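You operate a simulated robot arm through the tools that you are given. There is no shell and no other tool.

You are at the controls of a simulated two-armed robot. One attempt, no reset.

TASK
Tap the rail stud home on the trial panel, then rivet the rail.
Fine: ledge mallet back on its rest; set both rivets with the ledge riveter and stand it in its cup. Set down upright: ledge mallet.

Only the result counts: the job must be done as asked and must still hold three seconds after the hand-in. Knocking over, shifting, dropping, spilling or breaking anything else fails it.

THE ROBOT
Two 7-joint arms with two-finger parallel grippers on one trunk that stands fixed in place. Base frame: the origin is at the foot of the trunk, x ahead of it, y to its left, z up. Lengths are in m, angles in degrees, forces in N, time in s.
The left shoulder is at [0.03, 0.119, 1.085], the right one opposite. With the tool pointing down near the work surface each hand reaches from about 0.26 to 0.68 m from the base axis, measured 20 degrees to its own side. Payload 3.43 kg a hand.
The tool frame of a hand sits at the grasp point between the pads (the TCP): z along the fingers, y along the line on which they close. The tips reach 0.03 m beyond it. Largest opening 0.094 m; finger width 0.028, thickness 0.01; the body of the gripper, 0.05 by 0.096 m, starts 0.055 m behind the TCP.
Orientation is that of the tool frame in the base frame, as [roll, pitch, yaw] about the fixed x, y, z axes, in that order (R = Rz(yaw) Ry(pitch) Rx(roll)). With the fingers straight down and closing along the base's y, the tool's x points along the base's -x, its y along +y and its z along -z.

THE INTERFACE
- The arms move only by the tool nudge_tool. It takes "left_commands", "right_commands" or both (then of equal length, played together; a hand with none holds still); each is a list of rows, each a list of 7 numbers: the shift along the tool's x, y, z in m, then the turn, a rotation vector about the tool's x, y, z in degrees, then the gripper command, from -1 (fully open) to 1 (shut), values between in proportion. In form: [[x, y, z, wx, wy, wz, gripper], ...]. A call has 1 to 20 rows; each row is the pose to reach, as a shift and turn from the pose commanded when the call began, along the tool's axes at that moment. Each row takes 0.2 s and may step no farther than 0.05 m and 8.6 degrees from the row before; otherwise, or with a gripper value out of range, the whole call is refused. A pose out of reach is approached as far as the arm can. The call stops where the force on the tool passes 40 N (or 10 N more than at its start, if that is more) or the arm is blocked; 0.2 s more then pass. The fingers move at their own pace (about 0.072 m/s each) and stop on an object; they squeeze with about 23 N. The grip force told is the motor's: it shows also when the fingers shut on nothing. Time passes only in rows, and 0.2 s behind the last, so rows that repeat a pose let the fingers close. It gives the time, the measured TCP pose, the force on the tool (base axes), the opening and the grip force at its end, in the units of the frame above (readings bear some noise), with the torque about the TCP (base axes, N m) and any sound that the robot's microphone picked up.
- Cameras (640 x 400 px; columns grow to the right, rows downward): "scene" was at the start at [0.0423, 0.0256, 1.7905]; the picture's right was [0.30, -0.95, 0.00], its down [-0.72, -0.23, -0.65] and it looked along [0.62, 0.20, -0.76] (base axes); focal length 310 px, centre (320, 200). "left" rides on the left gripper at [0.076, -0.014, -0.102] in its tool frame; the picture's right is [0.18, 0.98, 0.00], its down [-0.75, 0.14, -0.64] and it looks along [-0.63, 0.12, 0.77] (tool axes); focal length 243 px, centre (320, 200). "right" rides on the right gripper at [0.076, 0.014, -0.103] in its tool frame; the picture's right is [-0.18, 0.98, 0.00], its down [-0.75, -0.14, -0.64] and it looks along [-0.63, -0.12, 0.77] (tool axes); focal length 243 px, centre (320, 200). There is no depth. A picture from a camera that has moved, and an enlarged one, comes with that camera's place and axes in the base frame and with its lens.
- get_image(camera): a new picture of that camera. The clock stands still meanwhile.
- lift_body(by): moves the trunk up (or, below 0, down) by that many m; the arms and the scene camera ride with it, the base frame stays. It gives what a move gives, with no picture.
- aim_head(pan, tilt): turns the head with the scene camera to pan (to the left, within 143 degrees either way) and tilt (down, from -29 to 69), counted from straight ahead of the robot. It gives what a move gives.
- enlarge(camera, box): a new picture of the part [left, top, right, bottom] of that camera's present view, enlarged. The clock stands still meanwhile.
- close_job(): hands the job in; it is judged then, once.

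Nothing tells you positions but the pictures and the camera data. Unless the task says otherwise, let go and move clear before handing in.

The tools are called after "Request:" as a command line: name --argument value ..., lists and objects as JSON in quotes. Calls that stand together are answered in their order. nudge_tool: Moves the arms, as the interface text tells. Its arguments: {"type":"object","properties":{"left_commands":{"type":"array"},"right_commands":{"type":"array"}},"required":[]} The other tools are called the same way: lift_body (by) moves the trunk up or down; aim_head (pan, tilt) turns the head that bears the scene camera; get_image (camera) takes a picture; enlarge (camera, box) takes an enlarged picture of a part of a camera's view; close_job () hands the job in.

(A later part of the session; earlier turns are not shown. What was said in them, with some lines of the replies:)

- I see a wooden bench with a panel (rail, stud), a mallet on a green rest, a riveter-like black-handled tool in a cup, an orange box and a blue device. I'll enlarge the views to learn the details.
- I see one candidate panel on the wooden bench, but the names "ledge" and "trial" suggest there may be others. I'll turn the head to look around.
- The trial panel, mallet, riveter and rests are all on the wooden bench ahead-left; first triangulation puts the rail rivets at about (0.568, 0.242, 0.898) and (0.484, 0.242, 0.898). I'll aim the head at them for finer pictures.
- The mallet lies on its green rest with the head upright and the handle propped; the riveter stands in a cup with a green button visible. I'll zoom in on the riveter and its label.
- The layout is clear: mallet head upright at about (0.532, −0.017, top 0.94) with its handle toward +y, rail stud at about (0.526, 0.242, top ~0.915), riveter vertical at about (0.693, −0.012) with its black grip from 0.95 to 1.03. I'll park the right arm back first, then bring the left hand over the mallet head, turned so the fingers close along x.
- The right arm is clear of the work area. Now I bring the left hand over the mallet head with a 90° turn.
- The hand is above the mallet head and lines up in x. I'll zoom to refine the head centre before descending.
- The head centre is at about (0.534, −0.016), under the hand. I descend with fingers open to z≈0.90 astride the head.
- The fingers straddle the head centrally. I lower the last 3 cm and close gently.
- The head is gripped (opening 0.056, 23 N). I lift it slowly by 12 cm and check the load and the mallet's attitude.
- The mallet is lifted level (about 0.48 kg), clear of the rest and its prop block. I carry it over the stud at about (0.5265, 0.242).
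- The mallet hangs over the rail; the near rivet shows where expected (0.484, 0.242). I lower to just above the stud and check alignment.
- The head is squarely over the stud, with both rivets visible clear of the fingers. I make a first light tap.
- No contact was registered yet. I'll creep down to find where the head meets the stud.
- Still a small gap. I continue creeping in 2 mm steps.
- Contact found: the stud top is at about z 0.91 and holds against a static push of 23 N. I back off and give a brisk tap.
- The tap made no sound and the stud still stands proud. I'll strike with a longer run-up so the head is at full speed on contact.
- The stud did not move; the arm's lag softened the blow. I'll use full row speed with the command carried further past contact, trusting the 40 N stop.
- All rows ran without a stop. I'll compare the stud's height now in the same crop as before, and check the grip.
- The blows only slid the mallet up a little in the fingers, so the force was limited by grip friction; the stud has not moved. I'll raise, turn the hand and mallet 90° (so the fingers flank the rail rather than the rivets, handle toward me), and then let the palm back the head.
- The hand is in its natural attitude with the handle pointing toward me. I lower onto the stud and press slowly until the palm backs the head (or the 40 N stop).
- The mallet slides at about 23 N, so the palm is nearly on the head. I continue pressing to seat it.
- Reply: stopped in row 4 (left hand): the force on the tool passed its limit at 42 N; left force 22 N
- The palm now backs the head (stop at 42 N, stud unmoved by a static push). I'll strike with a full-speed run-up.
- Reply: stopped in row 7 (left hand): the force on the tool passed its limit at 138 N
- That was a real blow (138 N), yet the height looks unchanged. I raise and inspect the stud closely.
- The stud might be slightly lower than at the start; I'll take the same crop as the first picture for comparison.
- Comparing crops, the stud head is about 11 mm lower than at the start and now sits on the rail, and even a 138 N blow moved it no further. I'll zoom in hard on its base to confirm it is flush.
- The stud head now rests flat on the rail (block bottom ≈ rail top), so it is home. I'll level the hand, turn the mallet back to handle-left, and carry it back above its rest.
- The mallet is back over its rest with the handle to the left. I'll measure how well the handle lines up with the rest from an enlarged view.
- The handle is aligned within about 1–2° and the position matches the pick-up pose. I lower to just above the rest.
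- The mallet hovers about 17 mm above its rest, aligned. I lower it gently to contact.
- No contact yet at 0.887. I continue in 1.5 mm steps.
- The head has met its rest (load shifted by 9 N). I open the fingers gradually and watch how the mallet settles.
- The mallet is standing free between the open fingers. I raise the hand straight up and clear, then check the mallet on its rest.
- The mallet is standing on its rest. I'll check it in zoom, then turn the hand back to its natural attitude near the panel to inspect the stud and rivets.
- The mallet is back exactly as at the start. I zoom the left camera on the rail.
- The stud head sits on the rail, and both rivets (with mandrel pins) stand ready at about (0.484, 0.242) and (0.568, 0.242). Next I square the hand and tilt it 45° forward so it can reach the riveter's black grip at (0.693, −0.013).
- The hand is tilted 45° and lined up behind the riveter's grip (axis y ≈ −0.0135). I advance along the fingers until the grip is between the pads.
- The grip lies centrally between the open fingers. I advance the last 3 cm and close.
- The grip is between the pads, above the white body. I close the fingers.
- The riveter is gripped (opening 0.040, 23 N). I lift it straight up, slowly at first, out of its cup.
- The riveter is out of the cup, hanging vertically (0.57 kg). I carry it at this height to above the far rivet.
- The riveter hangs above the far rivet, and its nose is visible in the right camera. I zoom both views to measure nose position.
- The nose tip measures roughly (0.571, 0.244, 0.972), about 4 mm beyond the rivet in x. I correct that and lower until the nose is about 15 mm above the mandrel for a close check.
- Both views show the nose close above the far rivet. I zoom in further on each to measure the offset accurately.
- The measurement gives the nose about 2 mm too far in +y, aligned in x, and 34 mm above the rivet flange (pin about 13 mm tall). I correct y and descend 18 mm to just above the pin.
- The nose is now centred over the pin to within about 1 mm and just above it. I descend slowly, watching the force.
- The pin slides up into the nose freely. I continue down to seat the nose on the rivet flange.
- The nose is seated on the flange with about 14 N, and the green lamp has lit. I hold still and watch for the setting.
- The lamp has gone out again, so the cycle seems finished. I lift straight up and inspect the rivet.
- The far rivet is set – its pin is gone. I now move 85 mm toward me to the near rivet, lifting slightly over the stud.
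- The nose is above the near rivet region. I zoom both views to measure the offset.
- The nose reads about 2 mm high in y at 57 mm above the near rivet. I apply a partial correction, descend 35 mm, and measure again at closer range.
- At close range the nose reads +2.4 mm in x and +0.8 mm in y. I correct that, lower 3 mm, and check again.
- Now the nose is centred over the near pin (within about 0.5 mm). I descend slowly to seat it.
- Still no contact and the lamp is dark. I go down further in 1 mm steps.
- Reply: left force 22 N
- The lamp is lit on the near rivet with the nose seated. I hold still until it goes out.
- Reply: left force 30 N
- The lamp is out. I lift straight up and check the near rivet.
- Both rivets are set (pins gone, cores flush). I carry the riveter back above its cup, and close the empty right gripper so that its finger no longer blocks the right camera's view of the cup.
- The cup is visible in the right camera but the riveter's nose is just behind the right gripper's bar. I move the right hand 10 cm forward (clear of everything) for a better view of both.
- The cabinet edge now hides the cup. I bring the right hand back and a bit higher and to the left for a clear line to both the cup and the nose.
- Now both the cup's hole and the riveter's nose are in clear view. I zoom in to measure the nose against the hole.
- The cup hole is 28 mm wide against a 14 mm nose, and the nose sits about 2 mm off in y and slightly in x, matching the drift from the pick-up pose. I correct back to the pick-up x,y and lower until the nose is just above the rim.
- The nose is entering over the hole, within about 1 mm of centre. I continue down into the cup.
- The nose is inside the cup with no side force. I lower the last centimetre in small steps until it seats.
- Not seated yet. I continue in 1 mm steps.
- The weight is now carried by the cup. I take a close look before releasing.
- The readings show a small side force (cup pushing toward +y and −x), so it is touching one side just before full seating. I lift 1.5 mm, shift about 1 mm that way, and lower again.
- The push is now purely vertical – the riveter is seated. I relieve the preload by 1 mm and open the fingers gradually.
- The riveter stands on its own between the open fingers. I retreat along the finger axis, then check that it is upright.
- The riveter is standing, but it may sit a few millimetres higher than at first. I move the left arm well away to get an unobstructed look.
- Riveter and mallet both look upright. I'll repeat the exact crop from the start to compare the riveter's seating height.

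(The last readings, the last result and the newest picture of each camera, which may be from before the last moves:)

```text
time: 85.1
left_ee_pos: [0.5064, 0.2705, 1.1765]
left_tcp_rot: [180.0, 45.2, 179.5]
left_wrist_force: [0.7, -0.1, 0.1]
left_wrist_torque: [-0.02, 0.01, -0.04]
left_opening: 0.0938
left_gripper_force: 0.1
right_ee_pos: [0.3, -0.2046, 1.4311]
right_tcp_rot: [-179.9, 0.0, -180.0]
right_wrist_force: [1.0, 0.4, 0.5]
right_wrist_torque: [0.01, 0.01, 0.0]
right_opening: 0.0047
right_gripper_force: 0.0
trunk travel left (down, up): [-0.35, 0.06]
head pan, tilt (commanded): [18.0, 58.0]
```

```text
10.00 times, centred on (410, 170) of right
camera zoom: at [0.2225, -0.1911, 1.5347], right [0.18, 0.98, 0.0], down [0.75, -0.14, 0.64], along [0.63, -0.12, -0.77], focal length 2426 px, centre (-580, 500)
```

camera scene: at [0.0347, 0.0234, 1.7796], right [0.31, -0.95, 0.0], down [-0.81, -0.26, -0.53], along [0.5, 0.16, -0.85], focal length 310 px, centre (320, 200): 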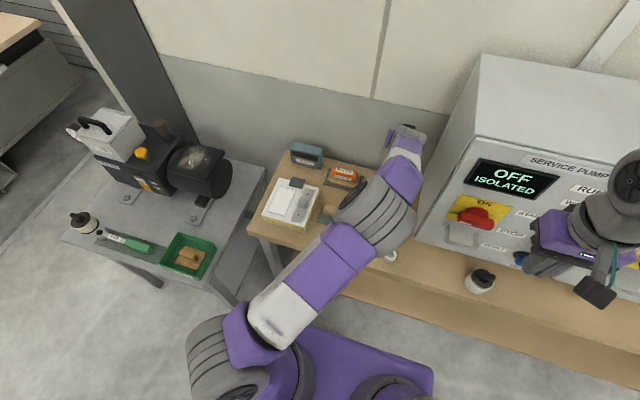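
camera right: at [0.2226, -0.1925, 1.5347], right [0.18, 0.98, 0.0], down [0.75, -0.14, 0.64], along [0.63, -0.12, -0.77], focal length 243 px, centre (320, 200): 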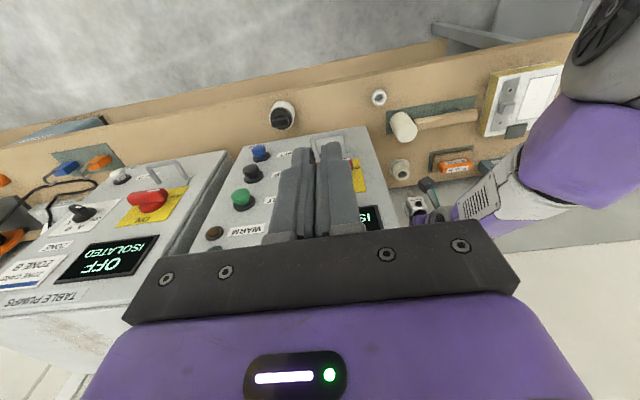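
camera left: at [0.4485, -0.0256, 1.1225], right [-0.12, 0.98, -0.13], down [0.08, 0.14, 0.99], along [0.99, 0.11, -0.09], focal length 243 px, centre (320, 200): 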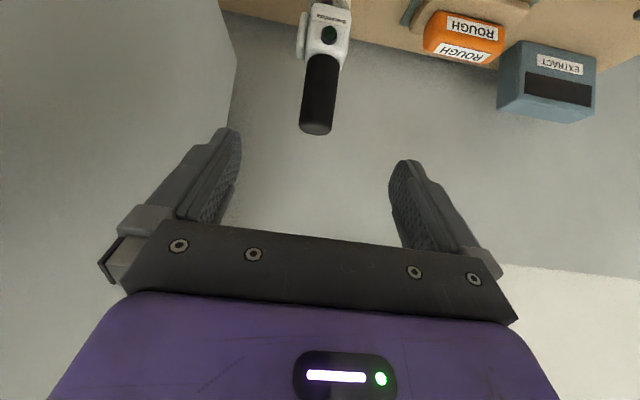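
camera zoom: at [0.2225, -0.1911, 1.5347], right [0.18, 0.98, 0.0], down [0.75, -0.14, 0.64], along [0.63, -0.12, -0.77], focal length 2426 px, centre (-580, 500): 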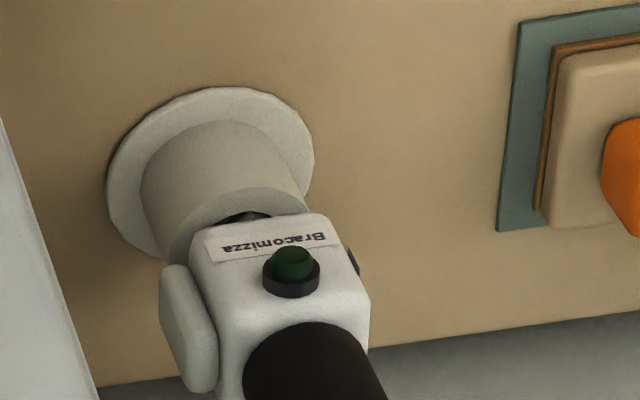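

Compared with the first crop, the riveter appears roughly 3–5 mm higher (or ~2 mm shifted). I'll bring the left hand back to the same approach pose as before the pick-up and compare the identical view.

Request:
nudge_tool --left_commands '[[0, -0.04, 0, 0, 0, 0, -1], [0, -0.08, 0, 0, 0, 0, -1], [0, -0.12, 0, 0, 0, 0, -1], [0, -0.16, 0, 0, 0, 0, -1], [0, -0.2, 0, 0, 0, 0, -1], [0, -0.24, 0.02, 0, 0, 0, -1], [0, -0.27, 0.05, 0, 0, 0, -1], [0, -0.2835, 0.09, 0, 0, 0, -1], [0, -0.2835, 0.1, 0, 0, 0, -1], [0, -0.2835, 0.1, 0, 0, 0, -1]]'

Request:
get_image --camera "left"

```text
time: 87.3
left_ee_pos: [0.5766, -0.0166, 1.1052]
left_tcp_rot: [-180.0, 45.1, 179.7]
left_wrist_force: [-1.3, 0.7, -0.4]
left_wrist_torque: [-0.03, 0.0, -0.02]
left_opening: 0.094
left_gripper_force: 0.0
right_ee_pos: [0.2992, -0.2054, 1.4312]
right_tcp_rot: [-180.0, -0.2, -180.0]
right_wrist_force: [0.1, 0.0, -0.7]
right_wrist_torque: [-0.01, 0.01, -0.02]
right_opening: 0.0046
right_gripper_force: 0.0
trunk travel left (down, up): [-0.35, 0.06]
head pan, tilt (commanded): [18.0, 58.0]
```

```text
taken
camera left: at [0.4503, -0.0295, 1.1218], right [-0.13, 0.98, -0.13], down [0.08, 0.14, 0.99], along [0.99, 0.11, -0.09], focal length 243 px, centre (320, 200)
```

left: 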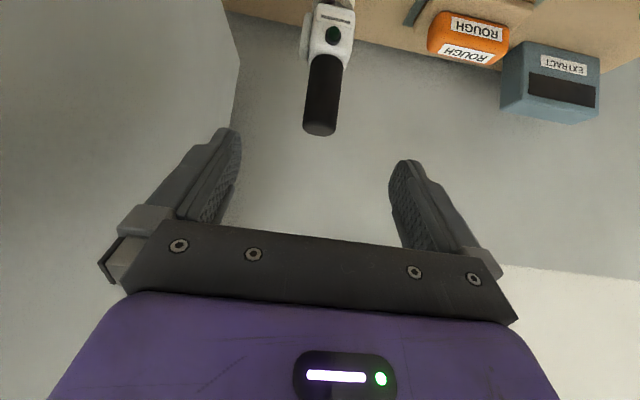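

I advance to the earlier comparison pose (fingers astride the grip with 3 cm to spare each side).

Request:
nudge_tool --left_commands '[[-0.001, 0.002, 0.04, 0, 0, 0, -1], [-0.002, 0.002, 0.08, 0, 0, 0, -1], [-0.004, 0.002, 0.11, 0, 0, 0, -1], [-0.0045, 0.002, 0.128, 0, 0, 0, -1], [-0.0045, 0.002, 0.128, 0, 0, 0, -1]]'

Request:
get_image --camera "left"

Request:
enlarge --camera "left" --box '[260, 0, 400, 130]'

```text
time: 88.5
left_ee_pos: [0.6707, -0.0133, 1.0174]
left_tcp_rot: [179.9, 45.2, 179.7]
left_wrist_force: [0.0, -0.3, 0.1]
left_wrist_torque: [-0.02, 0.01, -0.01]
left_opening: 0.0942
left_gripper_force: 0.0
right_ee_pos: [0.2991, -0.2058, 1.4318]
right_tcp_rot: [-179.9, 0.0, 180.0]
right_wrist_force: [-0.1, -0.3, 0.0]
right_wrist_torque: [-0.01, -0.02, 0.03]
right_opening: 0.0045
right_gripper_force: 0.0
trunk travel left (down, up): [-0.35, 0.06]
head pan, tilt (commanded): [18.0, 58.0]
```

```text
taken
camera left: at [0.5452, -0.0271, 1.0347], right [-0.13, 0.98, -0.13], down [0.08, 0.14, 0.99], along [0.99, 0.11, -0.09], focal length 243 px, centre (320, 200)
```

left: 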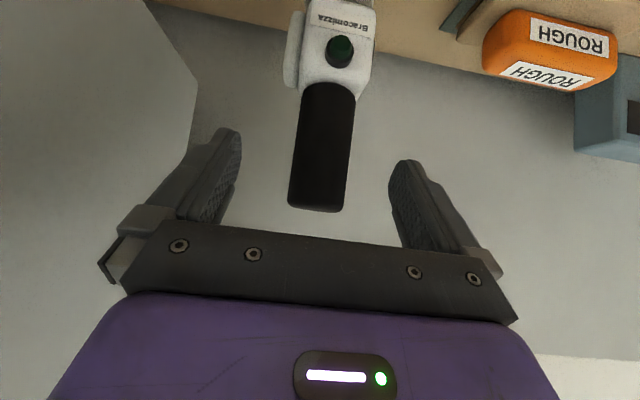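

```text
3.08 times, centred on (330, 65) of left
camera zoom: at [0.5452, -0.0271, 1.0347], right [-0.13, 0.98, -0.13], down [0.08, 0.14, 0.99], along [0.99, 0.11, -0.09], focal length 746 px, centre (289, 615)
```

zoom: 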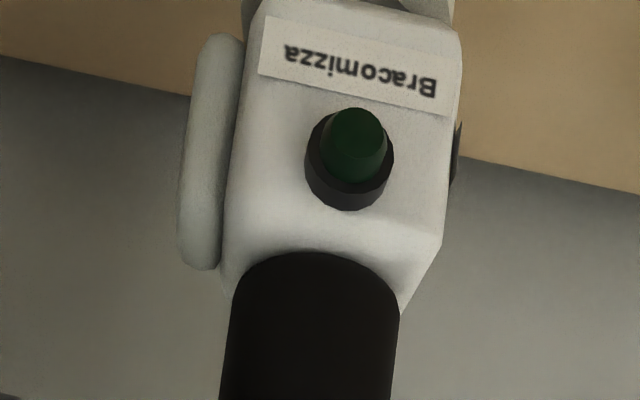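

In the identical view the riveter is at the same height and upright, just about 3 mm off its old spot inside the wide cup – properly standing. I back the left hand out along the fingers and park it clear.

Request:
nudge_tool --left_commands '[[0, 0, -0.03, 0, 0, 0, -1], [0, 0, -0.065, 0, 0, 0, -1], [0, 0, -0.1, 0, 0, 0, -1], [0, 0, -0.135, 0, 0, 0, -1], [0, 0.01, -0.17, 0, 0, 0, -1], [0, 0.04, -0.2, 0, 0, 0, -1], [0, 0.08, -0.23, 0, 0, 0, -1], [0, 0.12, -0.25, 0, 0, 0, -1], [0, 0.16, -0.26, 0, 0, 0, -1], [0, 0.2, -0.27, 0, 0, 0, -1], [0, 0.24, -0.28, 0, 0, 0, -1], [0, 0.28, -0.29, 0, 0, 0, -1]]'

Request:
get_image --camera "scene"

Request:
enlarge --camera "scene" --box '[240, 130, 440, 270]'

Request:
enlarge --camera "right" --box '[360, 40, 600, 220]'

```text
time: 91.1
left_ee_pos: [0.4646, 0.2703, 1.2212]
left_tcp_rot: [180.0, 45.1, 179.8]
left_wrist_force: [-0.1, 0.2, 0.7]
left_wrist_torque: [-0.03, 0.02, -0.06]
left_opening: 0.094
left_gripper_force: 0.2
right_ee_pos: [0.2978, -0.2049, 1.4324]
right_tcp_rot: [-179.9, 0.0, -179.9]
right_wrist_force: [-0.8, 0.4, -0.2]
right_wrist_torque: [-0.06, -0.02, -0.02]
right_opening: 0.0047
right_gripper_force: 0.1
trunk travel left (down, up): [-0.35, 0.06]
head pan, tilt (commanded): [18.0, 58.0]
```

```text
taken
camera scene: at [0.0334, 0.0251, 1.7796], right [0.31, -0.95, 0.0], down [-0.81, -0.26, -0.53], along [0.5, 0.16, -0.85], focal length 310 px, centre (320, 200)
```

scene: 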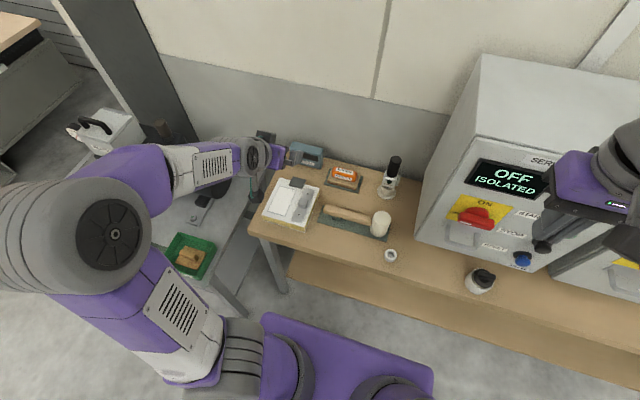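

```text
2.86 times, centred on (340, 200) of scene
camera zoom: at [0.0334, 0.0251, 1.7796], right [0.31, -0.95, 0.0], down [-0.81, -0.26, -0.53], along [0.5, 0.16, -0.85], focal length 885 px, centre (263, 200)
```

zoom: 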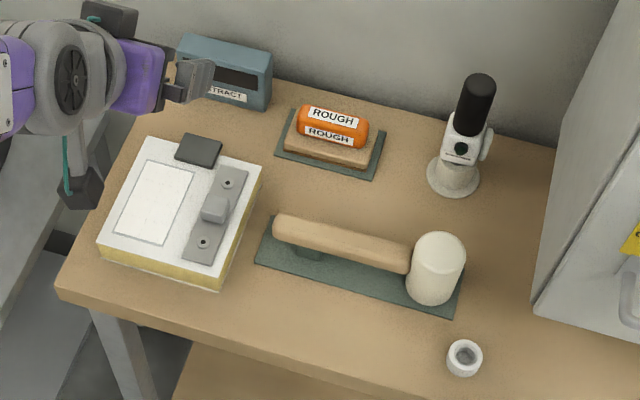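

```text
2.22 times, centred on (480, 130) of right
camera zoom: at [0.2222, -0.1912, 1.5348], right [0.18, 0.98, 0.0], down [0.75, -0.14, 0.64], along [0.63, -0.12, -0.77], focal length 539 px, centre (-36, 356)
```

zoom: 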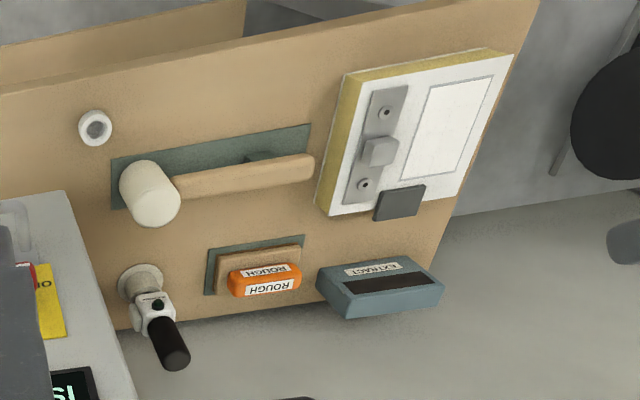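

Everything stands in place: mallet on its rest, riveter in its cup, both rivets set. One last close look at the stud from the two cameras before handing in.

Request:
enlarge --camera "right" --box '[505, 70, 545, 135]'

Request:
enlarge --camera "scene" --box '[290, 180, 330, 225]'

Request:
enlarge --camera "scene" --box '[370, 150, 410, 200]'

```text
6.15 times, centred on (525, 102) of right
camera zoom: at [0.2222, -0.1912, 1.5348], right [0.18, 0.98, 0.0], down [0.75, -0.14, 0.64], along [0.63, -0.12, -0.77], focal length 1493 px, centre (-942, 800)
```

zoom: 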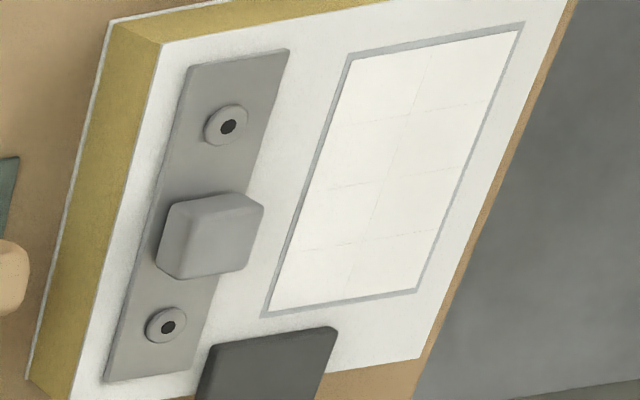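

```text
8.89 times, centred on (310, 202) of scene
camera zoom: at [0.0334, 0.0251, 1.7796], right [0.31, -0.95, 0.0], down [-0.81, -0.26, -0.53], along [0.5, 0.16, -0.85], focal length 2753 px, centre (409, 178)
```

zoom: 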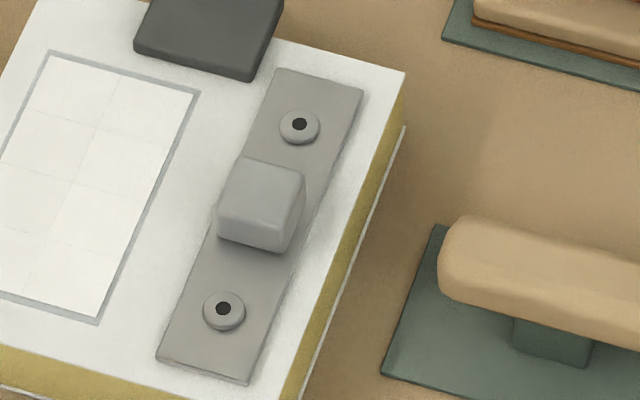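

```text
8.00 times, centred on (390, 175) of scene
camera zoom: at [0.0334, 0.0251, 1.7796], right [0.31, -0.95, 0.0], down [-0.81, -0.26, -0.53], along [0.5, 0.16, -0.85], focal length 2478 px, centre (-240, 400)
```

zoom: 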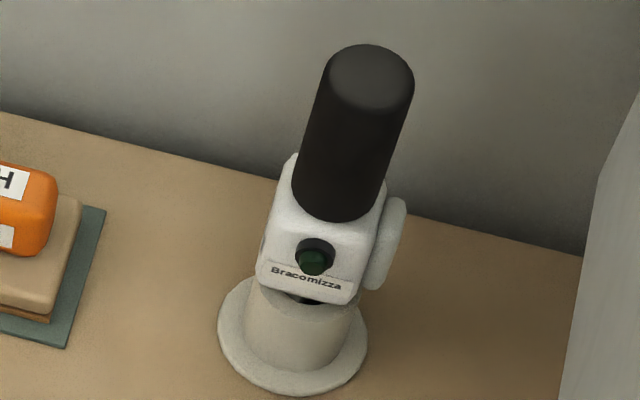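

The stud is down on the rail, both rivets are set, the mallet is upright on its rest, and the riveter is standing in its cup with both hands clear. I hand the job in.

Request:
close_job

```text
The job is handed in.
```

The stud is tapped home and both rivets are set. The mallet is back on its rest and the riveter is in its cup. I've handed the job in, but no verdict came back.

- **Stud:** its head is about 11 mm lower than at the start and sits flat on the rail. I kept tapping after it had probably already seated, because the early taps gave no sound or visible movement. One blow reached 138 N, but I saw no damage to the panel.
- **Rivets:** the riveter's lamp lit and went out on each one. Both mandrel pins are gone and the rivet centres look flush.
- **Mallet:** it stands upright in the same place as at the start. I held it by the head rather than the handle, so the blows went straight down.
- **Riveter:** it stands upright in its cup at its original height, about 3 mm off its old spot because the hole is wider than the nose.

Nothing else on the bench looked moved, and both hands were clear before I handed in.
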